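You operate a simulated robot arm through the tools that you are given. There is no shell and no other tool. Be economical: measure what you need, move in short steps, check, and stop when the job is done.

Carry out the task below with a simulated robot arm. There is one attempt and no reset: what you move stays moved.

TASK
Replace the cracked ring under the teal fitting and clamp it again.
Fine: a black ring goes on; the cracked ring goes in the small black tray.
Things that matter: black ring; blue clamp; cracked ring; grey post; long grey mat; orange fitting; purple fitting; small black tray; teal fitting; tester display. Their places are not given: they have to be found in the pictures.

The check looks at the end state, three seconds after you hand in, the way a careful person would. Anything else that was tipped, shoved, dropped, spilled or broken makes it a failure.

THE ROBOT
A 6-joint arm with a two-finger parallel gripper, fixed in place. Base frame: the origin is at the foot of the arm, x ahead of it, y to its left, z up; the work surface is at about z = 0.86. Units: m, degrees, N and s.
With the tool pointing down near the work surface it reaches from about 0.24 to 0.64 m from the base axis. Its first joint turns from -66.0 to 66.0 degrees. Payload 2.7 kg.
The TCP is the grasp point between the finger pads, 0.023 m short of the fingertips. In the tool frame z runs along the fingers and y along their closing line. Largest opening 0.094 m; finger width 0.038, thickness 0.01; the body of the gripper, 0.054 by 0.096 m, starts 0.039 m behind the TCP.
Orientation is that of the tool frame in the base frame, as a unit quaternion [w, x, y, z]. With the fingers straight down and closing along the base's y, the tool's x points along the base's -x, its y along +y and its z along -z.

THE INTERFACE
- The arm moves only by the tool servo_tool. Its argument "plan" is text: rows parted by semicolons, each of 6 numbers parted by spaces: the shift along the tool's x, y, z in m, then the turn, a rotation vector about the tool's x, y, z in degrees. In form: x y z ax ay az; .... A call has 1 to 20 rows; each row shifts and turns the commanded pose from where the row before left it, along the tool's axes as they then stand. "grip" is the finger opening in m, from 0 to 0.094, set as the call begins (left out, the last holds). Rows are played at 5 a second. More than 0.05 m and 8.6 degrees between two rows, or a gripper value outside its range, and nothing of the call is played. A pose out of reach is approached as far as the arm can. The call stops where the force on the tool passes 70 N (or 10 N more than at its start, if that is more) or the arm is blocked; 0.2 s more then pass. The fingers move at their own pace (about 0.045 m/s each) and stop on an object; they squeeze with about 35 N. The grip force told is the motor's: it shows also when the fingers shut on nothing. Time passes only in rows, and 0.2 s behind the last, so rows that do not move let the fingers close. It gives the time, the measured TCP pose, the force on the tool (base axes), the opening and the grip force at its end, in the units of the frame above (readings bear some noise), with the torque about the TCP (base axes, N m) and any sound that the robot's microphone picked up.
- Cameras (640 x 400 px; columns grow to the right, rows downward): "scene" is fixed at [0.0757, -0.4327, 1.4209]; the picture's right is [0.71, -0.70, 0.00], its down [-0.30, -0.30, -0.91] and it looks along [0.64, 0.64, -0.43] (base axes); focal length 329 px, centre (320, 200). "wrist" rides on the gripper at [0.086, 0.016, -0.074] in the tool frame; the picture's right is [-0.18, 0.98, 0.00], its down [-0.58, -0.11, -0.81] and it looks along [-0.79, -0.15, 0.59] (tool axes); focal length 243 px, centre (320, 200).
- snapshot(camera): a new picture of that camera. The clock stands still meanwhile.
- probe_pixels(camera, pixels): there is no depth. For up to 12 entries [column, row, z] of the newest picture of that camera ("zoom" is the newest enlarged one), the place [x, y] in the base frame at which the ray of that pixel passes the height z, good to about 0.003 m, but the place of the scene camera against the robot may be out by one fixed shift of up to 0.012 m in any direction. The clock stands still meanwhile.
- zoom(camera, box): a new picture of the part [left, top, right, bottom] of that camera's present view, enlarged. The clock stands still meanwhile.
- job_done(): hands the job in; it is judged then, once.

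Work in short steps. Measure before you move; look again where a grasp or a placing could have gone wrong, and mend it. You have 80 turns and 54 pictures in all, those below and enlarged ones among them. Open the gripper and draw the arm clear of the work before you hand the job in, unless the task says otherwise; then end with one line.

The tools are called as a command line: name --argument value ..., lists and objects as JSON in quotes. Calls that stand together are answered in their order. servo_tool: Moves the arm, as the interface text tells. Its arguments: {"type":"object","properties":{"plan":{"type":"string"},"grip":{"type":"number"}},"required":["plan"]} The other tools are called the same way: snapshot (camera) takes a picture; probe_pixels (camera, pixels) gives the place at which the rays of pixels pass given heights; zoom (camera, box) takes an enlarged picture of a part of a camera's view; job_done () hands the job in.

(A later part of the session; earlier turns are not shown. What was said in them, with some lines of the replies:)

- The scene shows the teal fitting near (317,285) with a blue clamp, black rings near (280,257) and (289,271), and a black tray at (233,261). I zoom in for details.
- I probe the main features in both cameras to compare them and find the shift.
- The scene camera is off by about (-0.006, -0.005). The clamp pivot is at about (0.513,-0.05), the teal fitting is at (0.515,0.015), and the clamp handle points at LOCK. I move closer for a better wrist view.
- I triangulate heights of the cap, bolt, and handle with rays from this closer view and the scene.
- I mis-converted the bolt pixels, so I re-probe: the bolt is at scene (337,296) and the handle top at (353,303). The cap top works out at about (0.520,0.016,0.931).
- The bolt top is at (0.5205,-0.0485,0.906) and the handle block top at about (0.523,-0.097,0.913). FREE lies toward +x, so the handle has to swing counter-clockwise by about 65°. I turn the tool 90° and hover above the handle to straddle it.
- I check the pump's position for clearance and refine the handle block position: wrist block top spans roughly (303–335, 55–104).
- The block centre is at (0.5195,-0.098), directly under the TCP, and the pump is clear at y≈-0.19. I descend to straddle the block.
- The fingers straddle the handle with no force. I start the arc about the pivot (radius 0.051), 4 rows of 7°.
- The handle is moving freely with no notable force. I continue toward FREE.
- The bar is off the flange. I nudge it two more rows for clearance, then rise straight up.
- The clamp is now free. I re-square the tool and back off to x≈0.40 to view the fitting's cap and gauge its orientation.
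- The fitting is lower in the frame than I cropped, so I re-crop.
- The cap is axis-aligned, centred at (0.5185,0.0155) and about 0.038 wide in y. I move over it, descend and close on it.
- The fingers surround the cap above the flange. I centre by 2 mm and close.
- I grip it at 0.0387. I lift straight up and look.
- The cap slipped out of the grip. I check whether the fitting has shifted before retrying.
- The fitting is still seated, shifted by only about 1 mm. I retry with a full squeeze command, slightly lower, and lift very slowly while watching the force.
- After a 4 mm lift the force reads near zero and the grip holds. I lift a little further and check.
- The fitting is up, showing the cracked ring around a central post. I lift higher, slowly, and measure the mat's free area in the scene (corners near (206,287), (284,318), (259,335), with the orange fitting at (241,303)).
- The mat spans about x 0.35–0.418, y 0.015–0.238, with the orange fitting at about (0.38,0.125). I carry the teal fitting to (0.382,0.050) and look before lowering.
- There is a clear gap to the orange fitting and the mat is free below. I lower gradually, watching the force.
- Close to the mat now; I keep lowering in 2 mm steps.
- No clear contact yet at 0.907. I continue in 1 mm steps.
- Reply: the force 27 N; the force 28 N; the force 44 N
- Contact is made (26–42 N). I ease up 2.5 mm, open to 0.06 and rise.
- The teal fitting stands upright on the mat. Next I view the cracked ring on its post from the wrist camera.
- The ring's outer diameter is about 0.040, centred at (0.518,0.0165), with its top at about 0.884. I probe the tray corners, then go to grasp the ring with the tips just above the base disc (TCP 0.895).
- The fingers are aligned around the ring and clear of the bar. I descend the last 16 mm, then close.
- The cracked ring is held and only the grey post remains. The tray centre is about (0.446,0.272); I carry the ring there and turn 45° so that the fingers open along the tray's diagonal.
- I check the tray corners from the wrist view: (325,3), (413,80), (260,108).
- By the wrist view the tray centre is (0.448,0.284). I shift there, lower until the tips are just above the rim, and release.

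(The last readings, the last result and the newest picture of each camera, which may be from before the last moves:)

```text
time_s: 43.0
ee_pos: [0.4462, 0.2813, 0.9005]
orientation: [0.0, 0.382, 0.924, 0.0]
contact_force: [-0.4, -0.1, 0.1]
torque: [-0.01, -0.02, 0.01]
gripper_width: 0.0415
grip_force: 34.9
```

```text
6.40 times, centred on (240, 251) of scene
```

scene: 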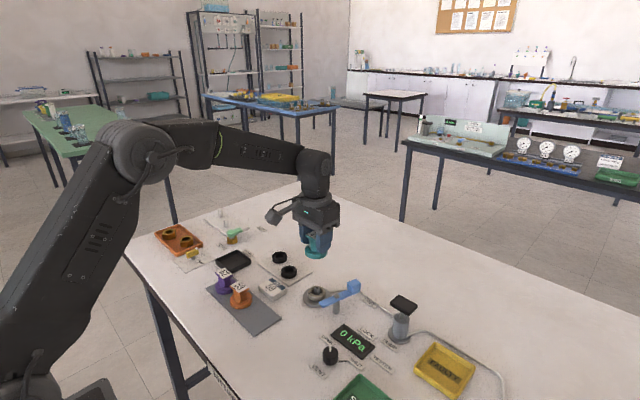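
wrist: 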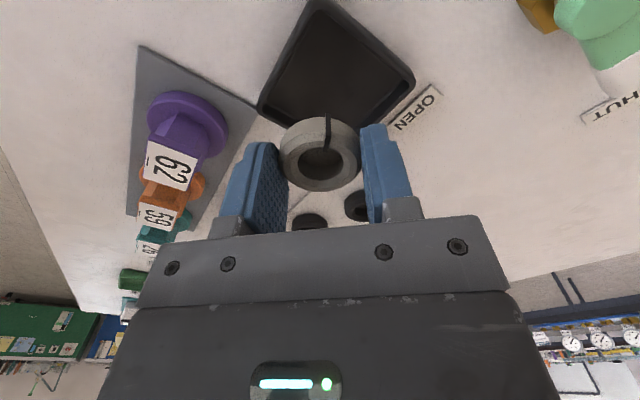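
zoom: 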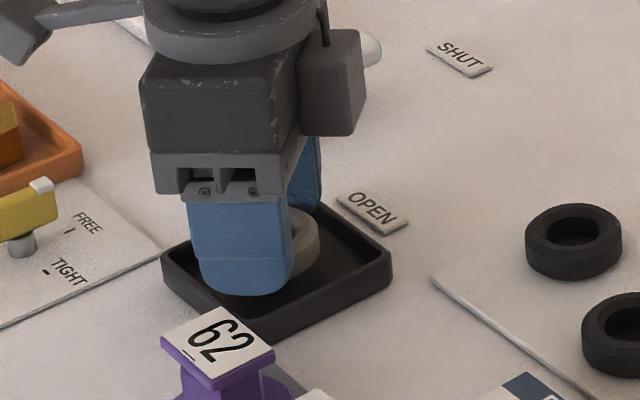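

The ring is over the tray interior. I open modestly to release it and rise.

servo_tool --plan "0 0 0 0 0 0;0 0 0 0 0 0;0 0 -0.02 0 0 0;0 0 -0.04 0 0 0;0 0 -0.04 0 0 0;0 0 0 0 0 0" --grip 0.05

zoom --camera "scene" --box '[190, 220, 318, 300]'

```text
time_s: 44.4
ee_pos: [0.4447, 0.2815, 1.0001]
orientation: [0.0, 0.383, 0.924, 0.001]
contact_force: [0.2, -0.1, -0.4]
torque: [-0.01, 0.0, -0.02]
gripper_width: 0.0501
grip_force: 0.0
```

```text
5.00 times, centred on (254, 260) of scene
```

zoom: 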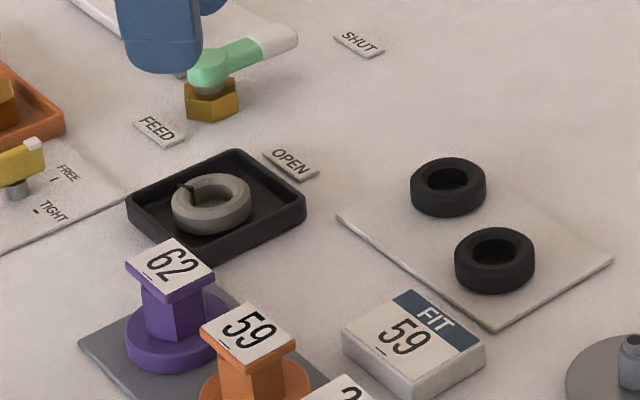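

The cracked ring lies in the tray. I rotate back and move to view the nearer black ring.

servo_tool --plan "0 0 0 0 0 -7.5;0 0 0 0 0 -7.5;0 0 0 0 0 -7.5;0 0 0 0 0 -7.5;0 0 0 0 0 -7.5;0 0 0 0 0 -7.5;0.009 -0.038 0 0 0 0;0.009 -0.038 0 0 0 0;0.009 -0.038 0 0 0 0;0.009 -0.038 0 0 0 0;0 0 0 0 0 0" --grip 0.056

zoom --camera "wrist" --box '[240, 60, 440, 185]'

```text
time_s: 46.8
ee_pos: [0.4109, 0.1313, 1.0006]
orientation: [0.0, -0.001, 1.0, 0.0]
contact_force: [0.4, -0.3, -0.3]
torque: [-0.02, 0.0, 0.02]
gripper_width: 0.0561
grip_force: 0.0
```

```text
3.20 times, centred on (340, 122) of wrist
```

zoom: 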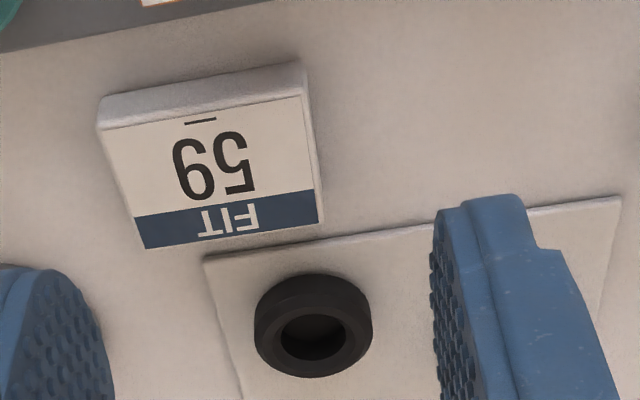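

probe_pixels --camera "zoom" --pixels '[[256, 335, 0.877], [373, 335, 0.877], [314, 377, 0.877], [312, 300, 0.877], [314, 337, 0.877]]'

```text
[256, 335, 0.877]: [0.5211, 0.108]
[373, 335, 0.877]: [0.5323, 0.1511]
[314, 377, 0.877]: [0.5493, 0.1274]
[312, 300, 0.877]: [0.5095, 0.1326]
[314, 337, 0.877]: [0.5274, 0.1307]
```

The black ring is centred at about (0.529,0.130). I go over it, descend so that the tips are about 4 mm above its plate, and close.

servo_tool --plan "-0.039 -0.0004 0 0 0 0;-0.039 -0.0004 0 0 0 0;-0.039 -0.0004 0 0 0 0;0 0 0.04 0 0 0;0 0 0.04 0 0 0;0 0 0.02 0 0 0;0 0 0.009 0 0 0;0 0 0 0 0 0"

zoom --camera "scene" --box '[250, 220, 346, 280]'

```text
time_s: 48.6
ee_pos: [0.5288, 0.1291, 0.8924]
orientation: [0.0, 0.0, 1.0, 0.0]
contact_force: [-0.4, 0.1, 0.0]
torque: [-0.01, 0.0, -0.01]
gripper_width: 0.0561
grip_force: 0.1
```

```text
6.67 times, centred on (298, 250) of scene
```

zoom: 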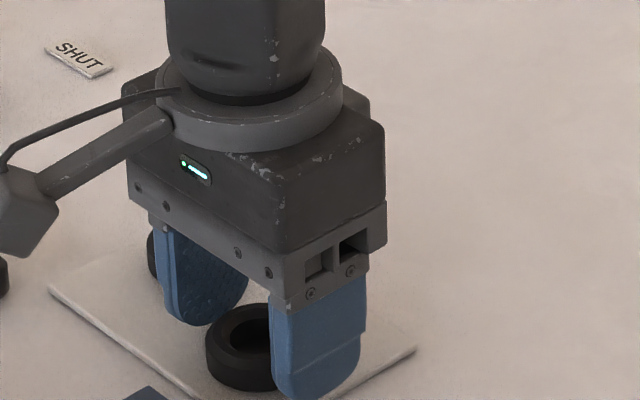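

The ring lies between the fingers and the second ring is clear. I close, lift and look with the wrist camera.

servo_tool --plan "0 0.001 0.002 0 0 0;0 0 0 0 0 0;0 0 0 0 0 0;0 0 0 0 0 0;0 0 0 0 0 0" --grip 0.0

servo_tool --plan "0 0 -0.004 0 0 0;0 0 -0.01 0 0 0;0 0 -0.02 0 0 0;0 0 -0.035 0 0 0;0 0 -0.035 0 0 0;0 0 0 0 0 0"

snapshot --camera "wrist"

```text
time_s: 49.8
ee_pos: [0.5286, 0.1298, 0.8924]
orientation: [0.001, 0.0, 1.0, 0.0]
contact_force: [-7.4, -6.2, 16.1]
torque: [-0.16, 0.18, -0.02]
gripper_width: 0.0415
grip_force: 35.2
```

```text
time_s: 51.2
ee_pos: [0.5274, 0.129, 0.997]
orientation: [0.0, 0.001, 1.0, -0.001]
contact_force: [0.3, 0.4, 0.0]
torque: [-0.03, -0.03, -0.01]
gripper_width: 0.0414
grip_force: 35.2
```

```text
13 pictures are left
```

wrist: 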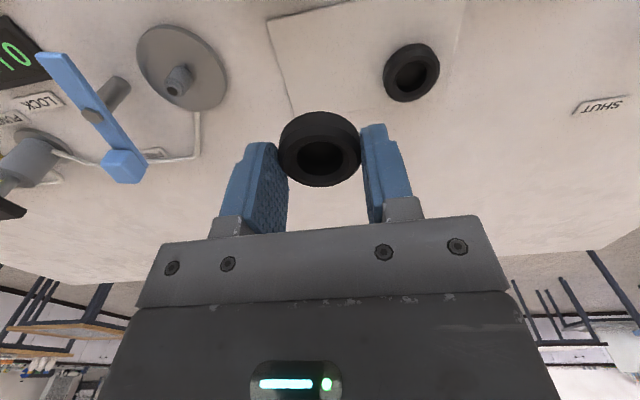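

I zoom in on the held ring to measure its offset along x relative to the TCP.

zoom --camera "wrist" --box '[256, 100, 384, 200]'

```text
4.00 times, centred on (320, 150) of wrist
```

zoom: 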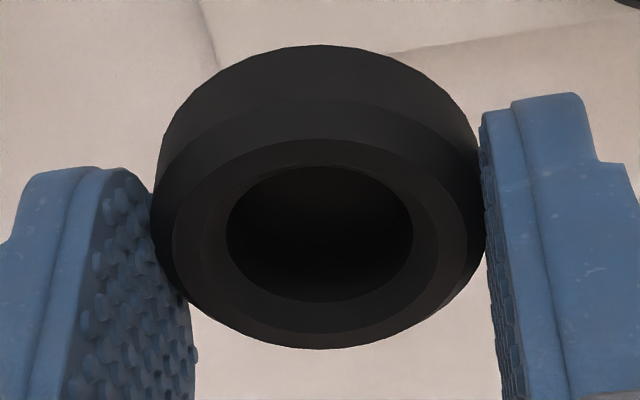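

probe_pixels --camera "zoom" --pixels '[[320, 165, 0.985], [320, 302, 0.985], [227, 230, 0.985], [414, 230, 0.985], [320, 165, 0.99], [320, 302, 0.99], [320, 140, 0.985], [320, 333, 0.985], [320, 45, 0.974], [152, 200, 0.98], [486, 200, 0.98]]'

```text
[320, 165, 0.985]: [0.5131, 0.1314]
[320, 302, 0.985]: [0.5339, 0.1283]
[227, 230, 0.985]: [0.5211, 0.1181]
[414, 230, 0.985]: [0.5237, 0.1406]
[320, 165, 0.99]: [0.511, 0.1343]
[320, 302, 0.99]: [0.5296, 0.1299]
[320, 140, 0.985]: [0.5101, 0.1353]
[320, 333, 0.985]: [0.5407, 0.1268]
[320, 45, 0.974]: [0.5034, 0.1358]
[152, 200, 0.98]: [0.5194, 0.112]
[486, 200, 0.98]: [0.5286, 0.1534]
```

The held ring's centre is about 3 mm toward -x of the TCP. The post is at about (0.5185,0.0167), so I hover with TCP (0.5215,0.0167) just above the post top and inspect.

servo_tool --plan "0.002 -0.0375 0 0 0 0;0.002 -0.0375 0 0 0 0;0.002 -0.0375 0 0 0 0;0 0 0.03 0 0 0;0 0 0.03 0 0 0;0 0 0.011 0 0 0;0 0 0 0 0 0"

zoom --camera "wrist" --box '[256, 100, 384, 200]'

zoom --camera "scene" --box '[285, 255, 365, 305]'

```text
time_s: 52.8
ee_pos: [0.5226, 0.0168, 0.9233]
orientation: [0.0, 0.0, 1.0, 0.0]
contact_force: [-0.5, 0.1, 0.0]
torque: [0.01, 0.03, -0.01]
gripper_width: 0.0417
grip_force: 35.5
```

```text
4.00 times, centred on (320, 150) of wrist
```

zoom: 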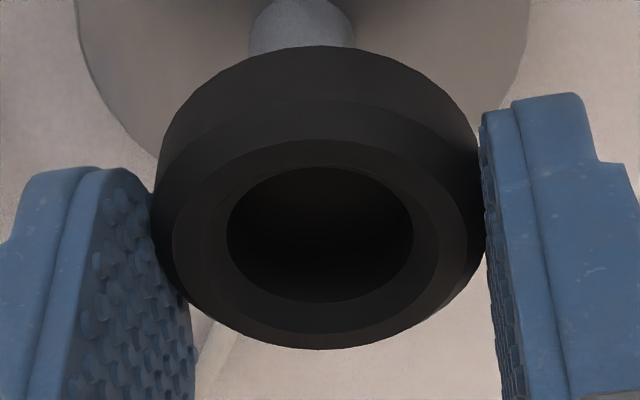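

```text
8.00 times, centred on (325, 280) of scene
```

zoom: 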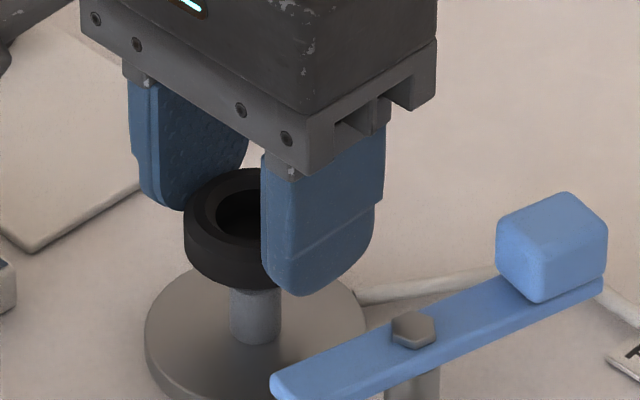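

I probe where the post axis lies under the held ring in the wrist view.

probe_pixels --camera "zoom" --pixels '[[256, 330, 0.875], [256, 295, 0.89]]'

probe_pixels --camera "wrist" --pixels '[[315.5, 107, 0.87], [315.5, 107, 0.88], [315.5, 107, 0.89], [320, 158.5, 0.909], [320, 158.5, 0.905], [302.5, 107, 0.88], [328.7, 107, 0.88]]'

```text
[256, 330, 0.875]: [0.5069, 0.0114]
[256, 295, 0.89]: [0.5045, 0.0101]
```

```text
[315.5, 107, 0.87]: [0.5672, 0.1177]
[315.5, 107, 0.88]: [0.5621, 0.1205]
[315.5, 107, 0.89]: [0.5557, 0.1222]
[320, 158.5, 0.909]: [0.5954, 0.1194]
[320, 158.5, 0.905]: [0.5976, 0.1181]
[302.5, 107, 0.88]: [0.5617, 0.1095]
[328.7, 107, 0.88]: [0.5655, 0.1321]
```

Both views suggest the ring should shift about 1 mm in +x and 1.5 mm in -y. I apply that and descend in small steps, watching the force.

servo_tool --plan "-0.001 -0.0015 0 0 0 0;0 0 0.003 0 0 0;0 0 0.003 0 0 0;0 0 0.003 0 0 0;0 0 0.003 0 0 0;0 0 0 0 0 0"

zoom --camera "scene" --box '[285, 255, 365, 305]'

```text
time_s: 54.2
ee_pos: [0.5227, 0.0156, 0.9101]
orientation: [0.001, 0.0, 1.0, 0.0]
contact_force: [0.7, -0.1, -0.4]
torque: [-0.06, 0.01, 0.01]
gripper_width: 0.0414
grip_force: 34.6
```

```text
8.00 times, centred on (325, 280) of scene
```

zoom: 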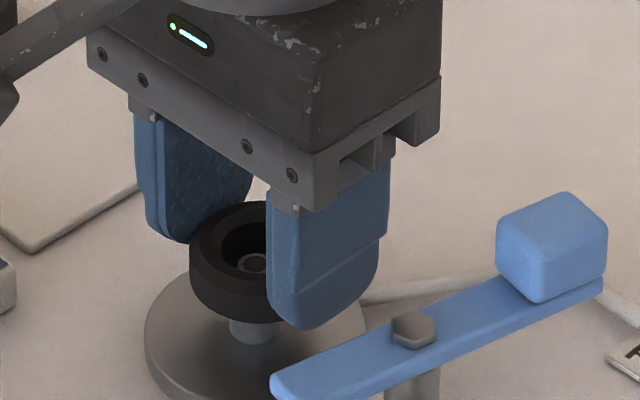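

The post tip is inside the ring's hole with no contact force. I continue down.

servo_tool --plan "0 0 0.003 0 0 0;0 0 0.003 0 0 0;0 0 0.003 0 0 0;0 0 0.003 0 0 0;0 0 0 0 0 0"

servo_tool --plan "0 0 0.0015 0 0 0;0 0 0.0015 0 0 0;0 0 0 0 0 0"

```text
time_s: 55.4
ee_pos: [0.5237, 0.016, 0.8984]
orientation: [0.0, 0.0, 1.0, 0.001]
contact_force: [0.9, -0.8, 0.5]
torque: [0.02, 0.0, 0.01]
gripper_width: 0.0414
grip_force: 34.9
```

```text
time_s: 56.2
ee_pos: [0.5237, 0.0158, 0.8968]
orientation: [-0.001, 0.0, 1.0, 0.0]
contact_force: [1.0, 0.0, 0.6]
torque: [-0.02, 0.0, -0.01]
gripper_width: 0.0415
grip_force: 35.1
```

servo_tool --plan "0 0 0.0015 0 0 0;0 0 0 0 0 0"

servo_tool --plan "0 0 0.0015 0 0 0;0 0 0 0 0 0"

servo_tool --plan "0 0 0.0015 0 0 0;0 0 0 0 0 0"

```text
time_s: 56.8
ee_pos: [0.5241, 0.0169, 0.8968]
orientation: [0.002, 0.0, 1.0, 0.0]
contact_force: [-7.7, 1.5, 19.2]
torque: [0.05, 0.27, 0.02]
gripper_width: 0.0416
grip_force: 34.9
```

```text
time_s: 57.4
ee_pos: [0.5239, 0.0147, 0.8959]
orientation: [0.002, 0.0, 1.0, 0.0]
contact_force: [-12.6, 1.1, 36.4]
torque: [0.02, 0.49, 0.02]
gripper_width: 0.0416
grip_force: 35.2
```

```text
time_s: 58.0
ee_pos: [0.5238, 0.0153, 0.895]
orientation: [0.005, 0.0, 1.0, 0.0]
contact_force: [-10.8, 0.2, 42.3]
torque: [0.02, 0.48, -0.01]
gripper_width: 0.0417
grip_force: 35.2
```

Contact occurs at TCP ≈0.896, consistent with the disc. I ease off, release, rise and inspect.

servo_tool --plan "0 0 -0.003 0 0 0;0 0 0 0 0 0"

servo_tool --plan "0 0 0 0 0 0;0 0 0 0 0 0;0 0 -0.02 0 0 0;0 0 -0.04 0 0 0;0 0 -0.04 0 0 0;0 0 0 0 0 0" --grip 0.056

zoom --camera "scene" --box '[285, 260, 365, 310]'

```text
time_s: 58.6
ee_pos: [0.5245, 0.0159, 0.8955]
orientation: [0.002, -0.001, 1.0, 0.0]
contact_force: [4.3, 1.7, 19.5]
torque: [0.03, -0.24, 0.0]
gripper_width: 0.0416
grip_force: 34.5
```

```text
time_s: 60.0
ee_pos: [0.5237, 0.0139, 0.9947]
orientation: [0.0, -0.001, 1.0, 0.0]
contact_force: [0.3, 0.9, -0.5]
torque: [-0.03, 0.0, -0.01]
gripper_width: 0.0558
grip_force: 0.1
```

```text
8.00 times, centred on (325, 285) of scene
```

zoom: 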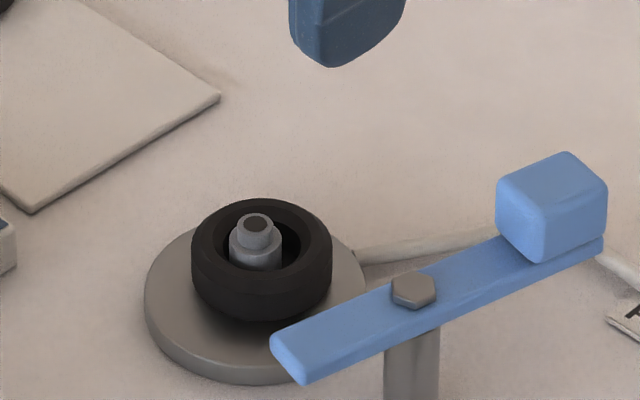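

The black ring is seated on the post. I return to re-grasp the teal fitting at the same place where I released it (0.3835,0.0503,0.901).

servo_tool --plan "0.035 0.0091 0 0 0 0;0.035 0.0091 0 0 0 0;0.035 0.0091 0 0 0 0;0.035 0.0091 0 0 0 0;0 0 0.03 0 0 0;0 0 0.03 0 0 0;0 0 0.02 0 0 0;0 0 0.0125 0 0 0;0 0 0 0 0 0" --grip 0.06

```text
time_s: 62.0
ee_pos: [0.3848, 0.0529, 0.9031]
orientation: [0.0, 0.0, 1.0, 0.0]
contact_force: [0.6, 0.8, -0.2]
torque: [0.02, -0.02, -0.02]
gripper_width: 0.06
grip_force: 0.2
```

servo_tool --plan "0.001 -0.0015 0.002 0 0 0;0 0 0 0 0 0"

servo_tool --plan "0 0 0 0 0 0;0 0 0 0 0 0;0 0 0 0 0 0;0 0 0 0 0 0;0 0 0 0 0 0" --grip 0.0

servo_tool --plan "0 0 -0.003 0 0 0;0 0 -0.007 0 0 0;0 0 -0.015 0 0 0;0 0 -0.025 0 0 0;0 0 -0.04 0 0 0;0 0 -0.03 0 0 0;0 0 0 0 0 0"

```text
time_s: 62.6
ee_pos: [0.3818, 0.0514, 0.8994]
orientation: [0.0, 0.0, 1.0, -0.001]
contact_force: [0.5, 0.2, 0.4]
torque: [0.01, 0.03, 0.02]
gripper_width: 0.0599
grip_force: 0.1
```

```text
time_s: 63.8
ee_pos: [0.3822, 0.0495, 0.9]
orientation: [-0.001, 0.0, 1.0, 0.001]
contact_force: [0.1, 0.3, -1.1]
torque: [-0.01, 0.02, 0.01]
gripper_width: 0.0389
grip_force: 35.2
```

```text
time_s: 65.4
ee_pos: [0.3834, 0.0489, 1.0215]
orientation: [0.0, -0.001, 1.0, 0.0]
contact_force: [0.7, 0.1, -0.6]
torque: [0.04, -0.03, 0.01]
gripper_width: 0.039
grip_force: 35.0
```

The fitting is held. I carry it back above the post (0.5187,0.016), stop short of it and look.

servo_tool --plan "-0.034 -0.0083 0 0 0 0;-0.034 -0.0083 0 0 0 0;-0.034 -0.0083 0 0 0 0;-0.0337 -0.0083 0 0 0 0;0 0 0.03 0 0 0;0 0 0.03 0 0 0;0 0 0.01 0 0 0;0 0 0 0 0 0"

zoom --camera "scene" --box '[270, 240, 366, 300]'

```text
time_s: 67.2
ee_pos: [0.5186, 0.0175, 0.9506]
orientation: [0.0, 0.0, 1.0, 0.001]
contact_force: [-0.2, -0.1, -1.2]
torque: [0.02, -0.03, 0.04]
gripper_width: 0.039
grip_force: 35.1
```

```text
6.67 times, centred on (318, 270) of scene
```

zoom: 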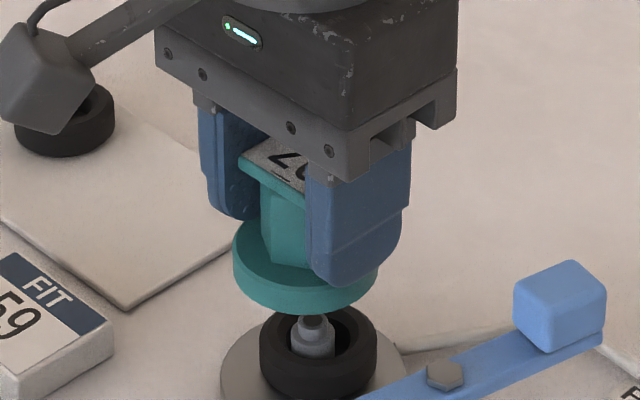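

The flange centre (~306) sits about 6 px left of the post (~312.5), roughly 2.5 mm. I correct by +1.5 mm in x and -1.5 mm in y and lower carefully.

servo_tool --plan "-0.0015 -0.0015 0 0 0 0;0 0 0.004 0 0 0;0 0 0.004 0 0 0;0 0 0.004 0 0 0;0 0 0 0 0 0"

servo_tool --plan "0 0 0.003 0 0 0;0 0 0.003 0 0 0;0 0 0 0 0 0"

zoom --camera "scene" --box '[270, 240, 366, 300]'

```text
time_s: 68.4
ee_pos: [0.5181, 0.0162, 0.9392]
orientation: [0.0, 0.001, 1.0, 0.0]
contact_force: [0.2, 0.0, 0.6]
torque: [0.01, -0.01, 0.01]
gripper_width: 0.0389
grip_force: 34.9
```

```text
time_s: 69.2
ee_pos: [0.5194, 0.0155, 0.9331]
orientation: [0.0, -0.001, 1.0, 0.001]
contact_force: [1.0, -0.7, -0.7]
torque: [-0.03, -0.02, -0.02]
gripper_width: 0.0387
grip_force: 34.8
```

```text
6.67 times, centred on (318, 270) of scene
```

zoom: 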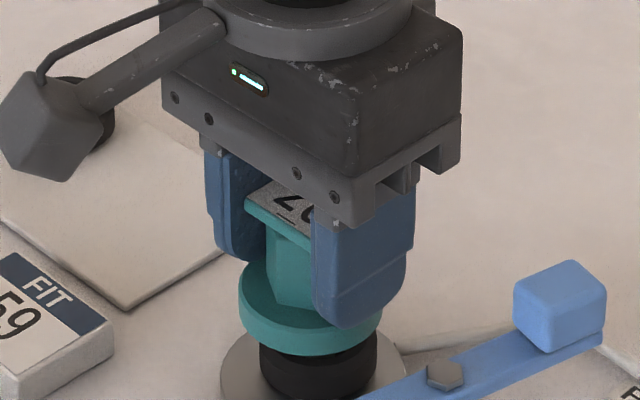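

The flange (centre ~311) is now over the post and ring with no force. I continue down to contact, expected at TCP ≈0.923.

servo_tool --plan "0 0 0.003 0 0 0;0 0 0.003 0 0 0;0 0 0.002 0 0 0;0 0 0 0 0 0"

servo_tool --plan "0 0 0.0015 0 0 0;0 0 0 0 0 0"

servo_tool --plan "0 0 0.0015 0 0 0;0 0 0 0 0 0"

```text
time_s: 70.2
ee_pos: [0.5187, 0.0162, 0.9246]
orientation: [0.001, -0.001, 1.0, 0.0]
contact_force: [-0.5, 0.3, -0.6]
torque: [0.01, -0.01, 0.0]
gripper_width: 0.0392
grip_force: 34.7
```

```text
time_s: 70.8
ee_pos: [0.5188, 0.0165, 0.9229]
orientation: [0.0, 0.0, 1.0, 0.0]
contact_force: [0.5, 0.7, -0.4]
torque: [-0.02, -0.02, -0.01]
gripper_width: 0.039
grip_force: 35.0
```

```text
time_s: 71.4
ee_pos: [0.5189, 0.0161, 0.9212]
orientation: [0.0, 0.0, 1.0, 0.0]
contact_force: [0.3, 0.2, -0.6]
torque: [-0.01, -0.02, 0.02]
gripper_width: 0.0388
grip_force: 34.7
```

servo_tool --plan "0 0 0.0015 0 0 0;0 0 0 0 0 0"

servo_tool --plan "0 0 0.001 0 0 0;0 0 0 0 0 0"

```text
time_s: 72.0
ee_pos: [0.5189, 0.0152, 0.9204]
orientation: [0.0, 0.0, 1.0, 0.0]
contact_force: [-2.1, 0.2, 3.1]
torque: [0.0, 0.02, 0.0]
gripper_width: 0.039
grip_force: 35.1
```

```text
time_s: 72.6
ee_pos: [0.5187, 0.0156, 0.9204]
orientation: [0.0, 0.0, 1.0, 0.0]
contact_force: [-4.7, 2.7, 11.1]
torque: [0.06, 0.19, 0.01]
gripper_width: 0.0388
grip_force: 35.3
```

Contact at 0.9204 is the seated height. I ease off 1 mm, release and rise, then look.

servo_tool --plan "0 0 -0.001 0 0 0;0 0 0 0 0 0"

servo_tool --plan "0 0 0 0 0 0;0 0 0 0 0 0;0 0 -0.03 0 0 0;0 0 -0.04 0 0 0;0 0 -0.03 0 0 0;0 0 0 0 0 0" --grip 0.06

zoom --camera "scene" --box '[285, 255, 381, 315]'

```text
time_s: 73.2
ee_pos: [0.5188, 0.0164, 0.9197]
orientation: [0.001, 0.0, 1.0, 0.0]
contact_force: [2.8, 1.7, 3.8]
torque: [0.04, -0.14, 0.0]
gripper_width: 0.039
grip_force: 35.1
```

```text
time_s: 74.6
ee_pos: [0.519, 0.0169, 1.0201]
orientation: [0.0, 0.0, 1.0, 0.0]
contact_force: [-0.3, 0.5, 0.3]
torque: [0.01, -0.02, -0.02]
gripper_width: 0.0599
grip_force: 0.2
```

```text
6.67 times, centred on (333, 285) of scene
```

zoom: 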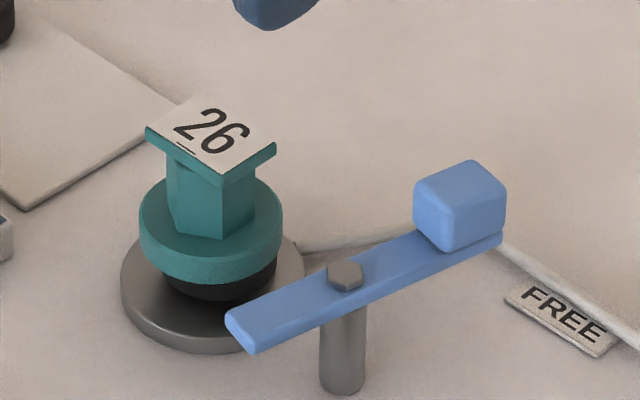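

The fitting is seated upright on the black ring. Next I go to straddle the handle at its FREE position, about (0.570,-0.062), with the tool turned 15°.

servo_tool --plan "-0.0254 -0.0393 0 0 0 0;-0.0254 -0.0393 0 0 0 0;0 0 0 0 0 7.5;0 0 0 0 0 7.5;0 0 0 0 0 0" --grip 0.04

snapshot --camera "wrist"

```text
time_s: 75.8
ee_pos: [0.5696, -0.0628, 1.0197]
orientation: [0.0, 0.132, 0.991, 0.0]
contact_force: [0.1, 0.2, 0.2]
torque: [0.01, 0.01, 0.02]
gripper_width: 0.04
grip_force: 0.1
```

```text
4 pictures are left
```

wrist: 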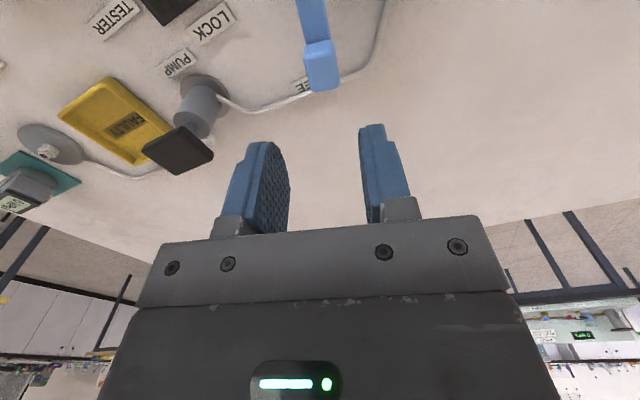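

probe_pixels --camera "wrist" --pixels '[[304, 48, 0.91], [330, 44, 0.91], [309, 90, 0.9], [338, 87, 0.9], [321, 66, 0.907]]'

```text
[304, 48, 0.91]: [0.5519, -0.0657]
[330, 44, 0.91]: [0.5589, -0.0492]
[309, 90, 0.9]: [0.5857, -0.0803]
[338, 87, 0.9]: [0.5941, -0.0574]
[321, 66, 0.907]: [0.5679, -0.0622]
```

The handle centre matches the TCP. I descend to straddle it and swing back toward LOCK.

servo_tool --plan "0 0 0.035 0 0 0;0 0 0.035 0 0 0;0 0 0.025 0 0 0;0 0 0.009 0 0 0;0 0 0 0 0 0" --grip 0.036

servo_tool --plan "0.0004 -0.0062 0 0 0 7;0.0004 -0.0062 0 0 0 7;0.0004 -0.0062 0 0 0 7;0.0004 -0.0062 0 0 0 7;0.0004 -0.0062 0 0 0 7;0.0004 -0.0062 0 0 0 7;0.0004 -0.0062 0 0 0 7;0 0 0 0 0 0"

```text
time_s: 77.0
ee_pos: [0.5712, -0.0638, 0.9159]
orientation: [0.0, 0.131, 0.991, 0.0]
contact_force: [-0.4, 0.7, -0.5]
torque: [0.02, 0.0, 0.01]
gripper_width: 0.0359
grip_force: 0.0
```

```text
time_s: 78.8
ee_pos: [0.544, -0.0956, 0.916]
orientation: [0.0, 0.531, 0.848, 0.0]
contact_force: [-0.3, -0.7, -0.6]
torque: [0.01, 0.0, -0.02]
gripper_width: 0.0362
grip_force: 0.2
```

The swing is going smoothly (tool yaw about 64°). I continue 4 more rows and check the force.

servo_tool --plan "0.0004 -0.0062 0 0 0 7;0.0004 -0.0062 0 0 0 7;0.0004 -0.0062 0 0 0 7;0.0004 -0.0062 0 0 0 7;0 0 0 0 0 0"

snapshot --camera "wrist"

```text
time_s: 80.0
ee_pos: [0.5197, -0.1003, 0.9147]
orientation: [0.001, 0.72, 0.694, 0.0]
contact_force: [-0.5, 0.3, 0.4]
torque: [0.02, 0.0, 0.05]
gripper_width: 0.036
grip_force: 0.2
```

```text
3 pictures are left
```

wrist: 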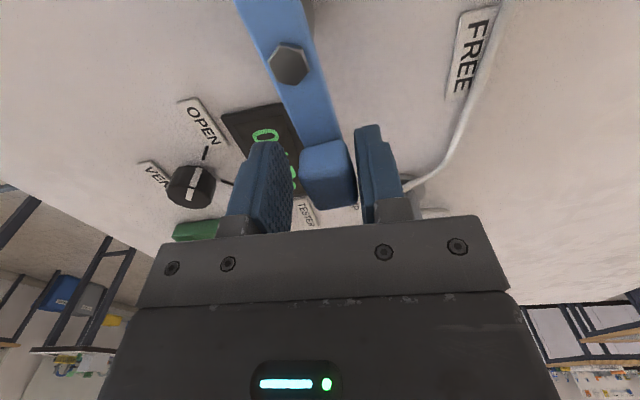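

The handle now lags by about 8°, i.e. sits at about -84°. I push the final 7–8° in small rows.

servo_tool --plan "0.0002 -0.0031 0 0 0 3.5;0.0002 -0.0031 0 0 0 3.5;0 0 0 0 0 0"

servo_tool --plan "0 -0.001 0 0 0 1;0 0 0 0 0 0"

```text
time_s: 80.8
ee_pos: [0.513, -0.1, 0.9161]
orientation: [0.0, 0.761, 0.649, 0.001]
contact_force: [5.4, 1.5, -0.9]
torque: [0.01, 0.05, 0.04]
gripper_width: 0.038
grip_force: 2.6
```

```text
time_s: 81.4
ee_pos: [0.5133, -0.0992, 0.9159]
orientation: [0.001, 0.766, 0.643, 0.001]
contact_force: [10.1, 1.8, -0.3]
torque: [0.01, -0.01, 0.15]
gripper_width: 0.0404
grip_force: 4.8
```

A firm stop is reached (10 N, finger deflecting), so the clamp is at its lock end. I back off slightly, rise clear and inspect.

servo_tool --plan "0 0.004 0 0 0 0;0 0 0 0 0 0;0 0 -0.03 0 0 0;0 0 -0.04 0 0 0;0 0 -0.045 0 0 0;0 0 0 0 0 0"

zoom --camera "scene" --box '[280, 245, 408, 325]'

```text
time_s: 82.8
ee_pos: [0.5158, -0.1001, 1.0324]
orientation: [-0.001, 0.767, 0.642, 0.0]
contact_force: [-0.3, -0.4, -0.2]
torque: [0.01, -0.02, 0.02]
gripper_width: 0.0362
grip_force: 0.0
```

```text
5.00 times, centred on (344, 285) of scene
```

zoom: 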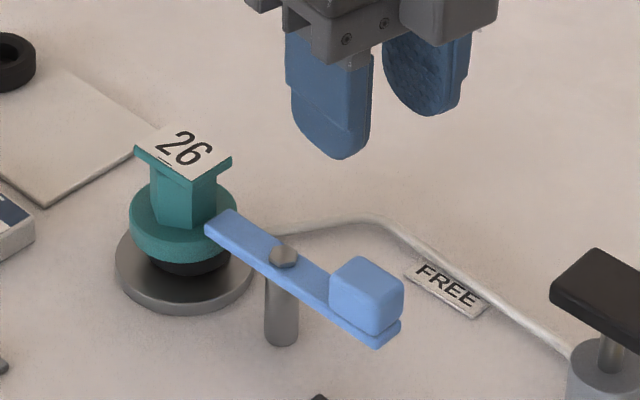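

The clamp bar is over the flange again, as it was at the start. I open the gripper, rise further and take a last overall look.

servo_tool --plan "0 0 -0.045 0 0 0;0 0 -0.045 0 0 0;0 -0.03 -0.03 0 0 0;0 -0.04 0 0 0 0;0 -0.04 0 0 0 0;0 0 0 0 0 0" --grip 0.09

zoom --camera "scene" --box '[150, 200, 470, 400]'

```text
time_s: 84.2
ee_pos: [0.4073, -0.0815, 1.1525]
orientation: [0.0, 0.766, 0.643, 0.0]
contact_force: [0.3, 0.2, -0.1]
torque: [0.03, 0.01, -0.03]
gripper_width: 0.09
grip_force: 0.0
```

```text
2.00 times, centred on (310, 300) of scene
```

zoom: 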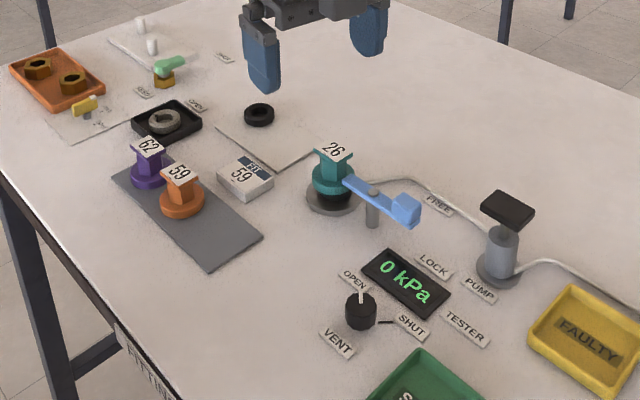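

The last picture shows the black ring under the clamped teal fitting and the cracked ring in the tray. Nothing else has moved and the arm is clear, so I hand in.

job_done

```text
The job is handed in.
```

The cracked ring is in the small black tray, a black ring sits under the teal fitting, and the blue clamp is back at its lock stop; I did not pressure-test it with the tester.
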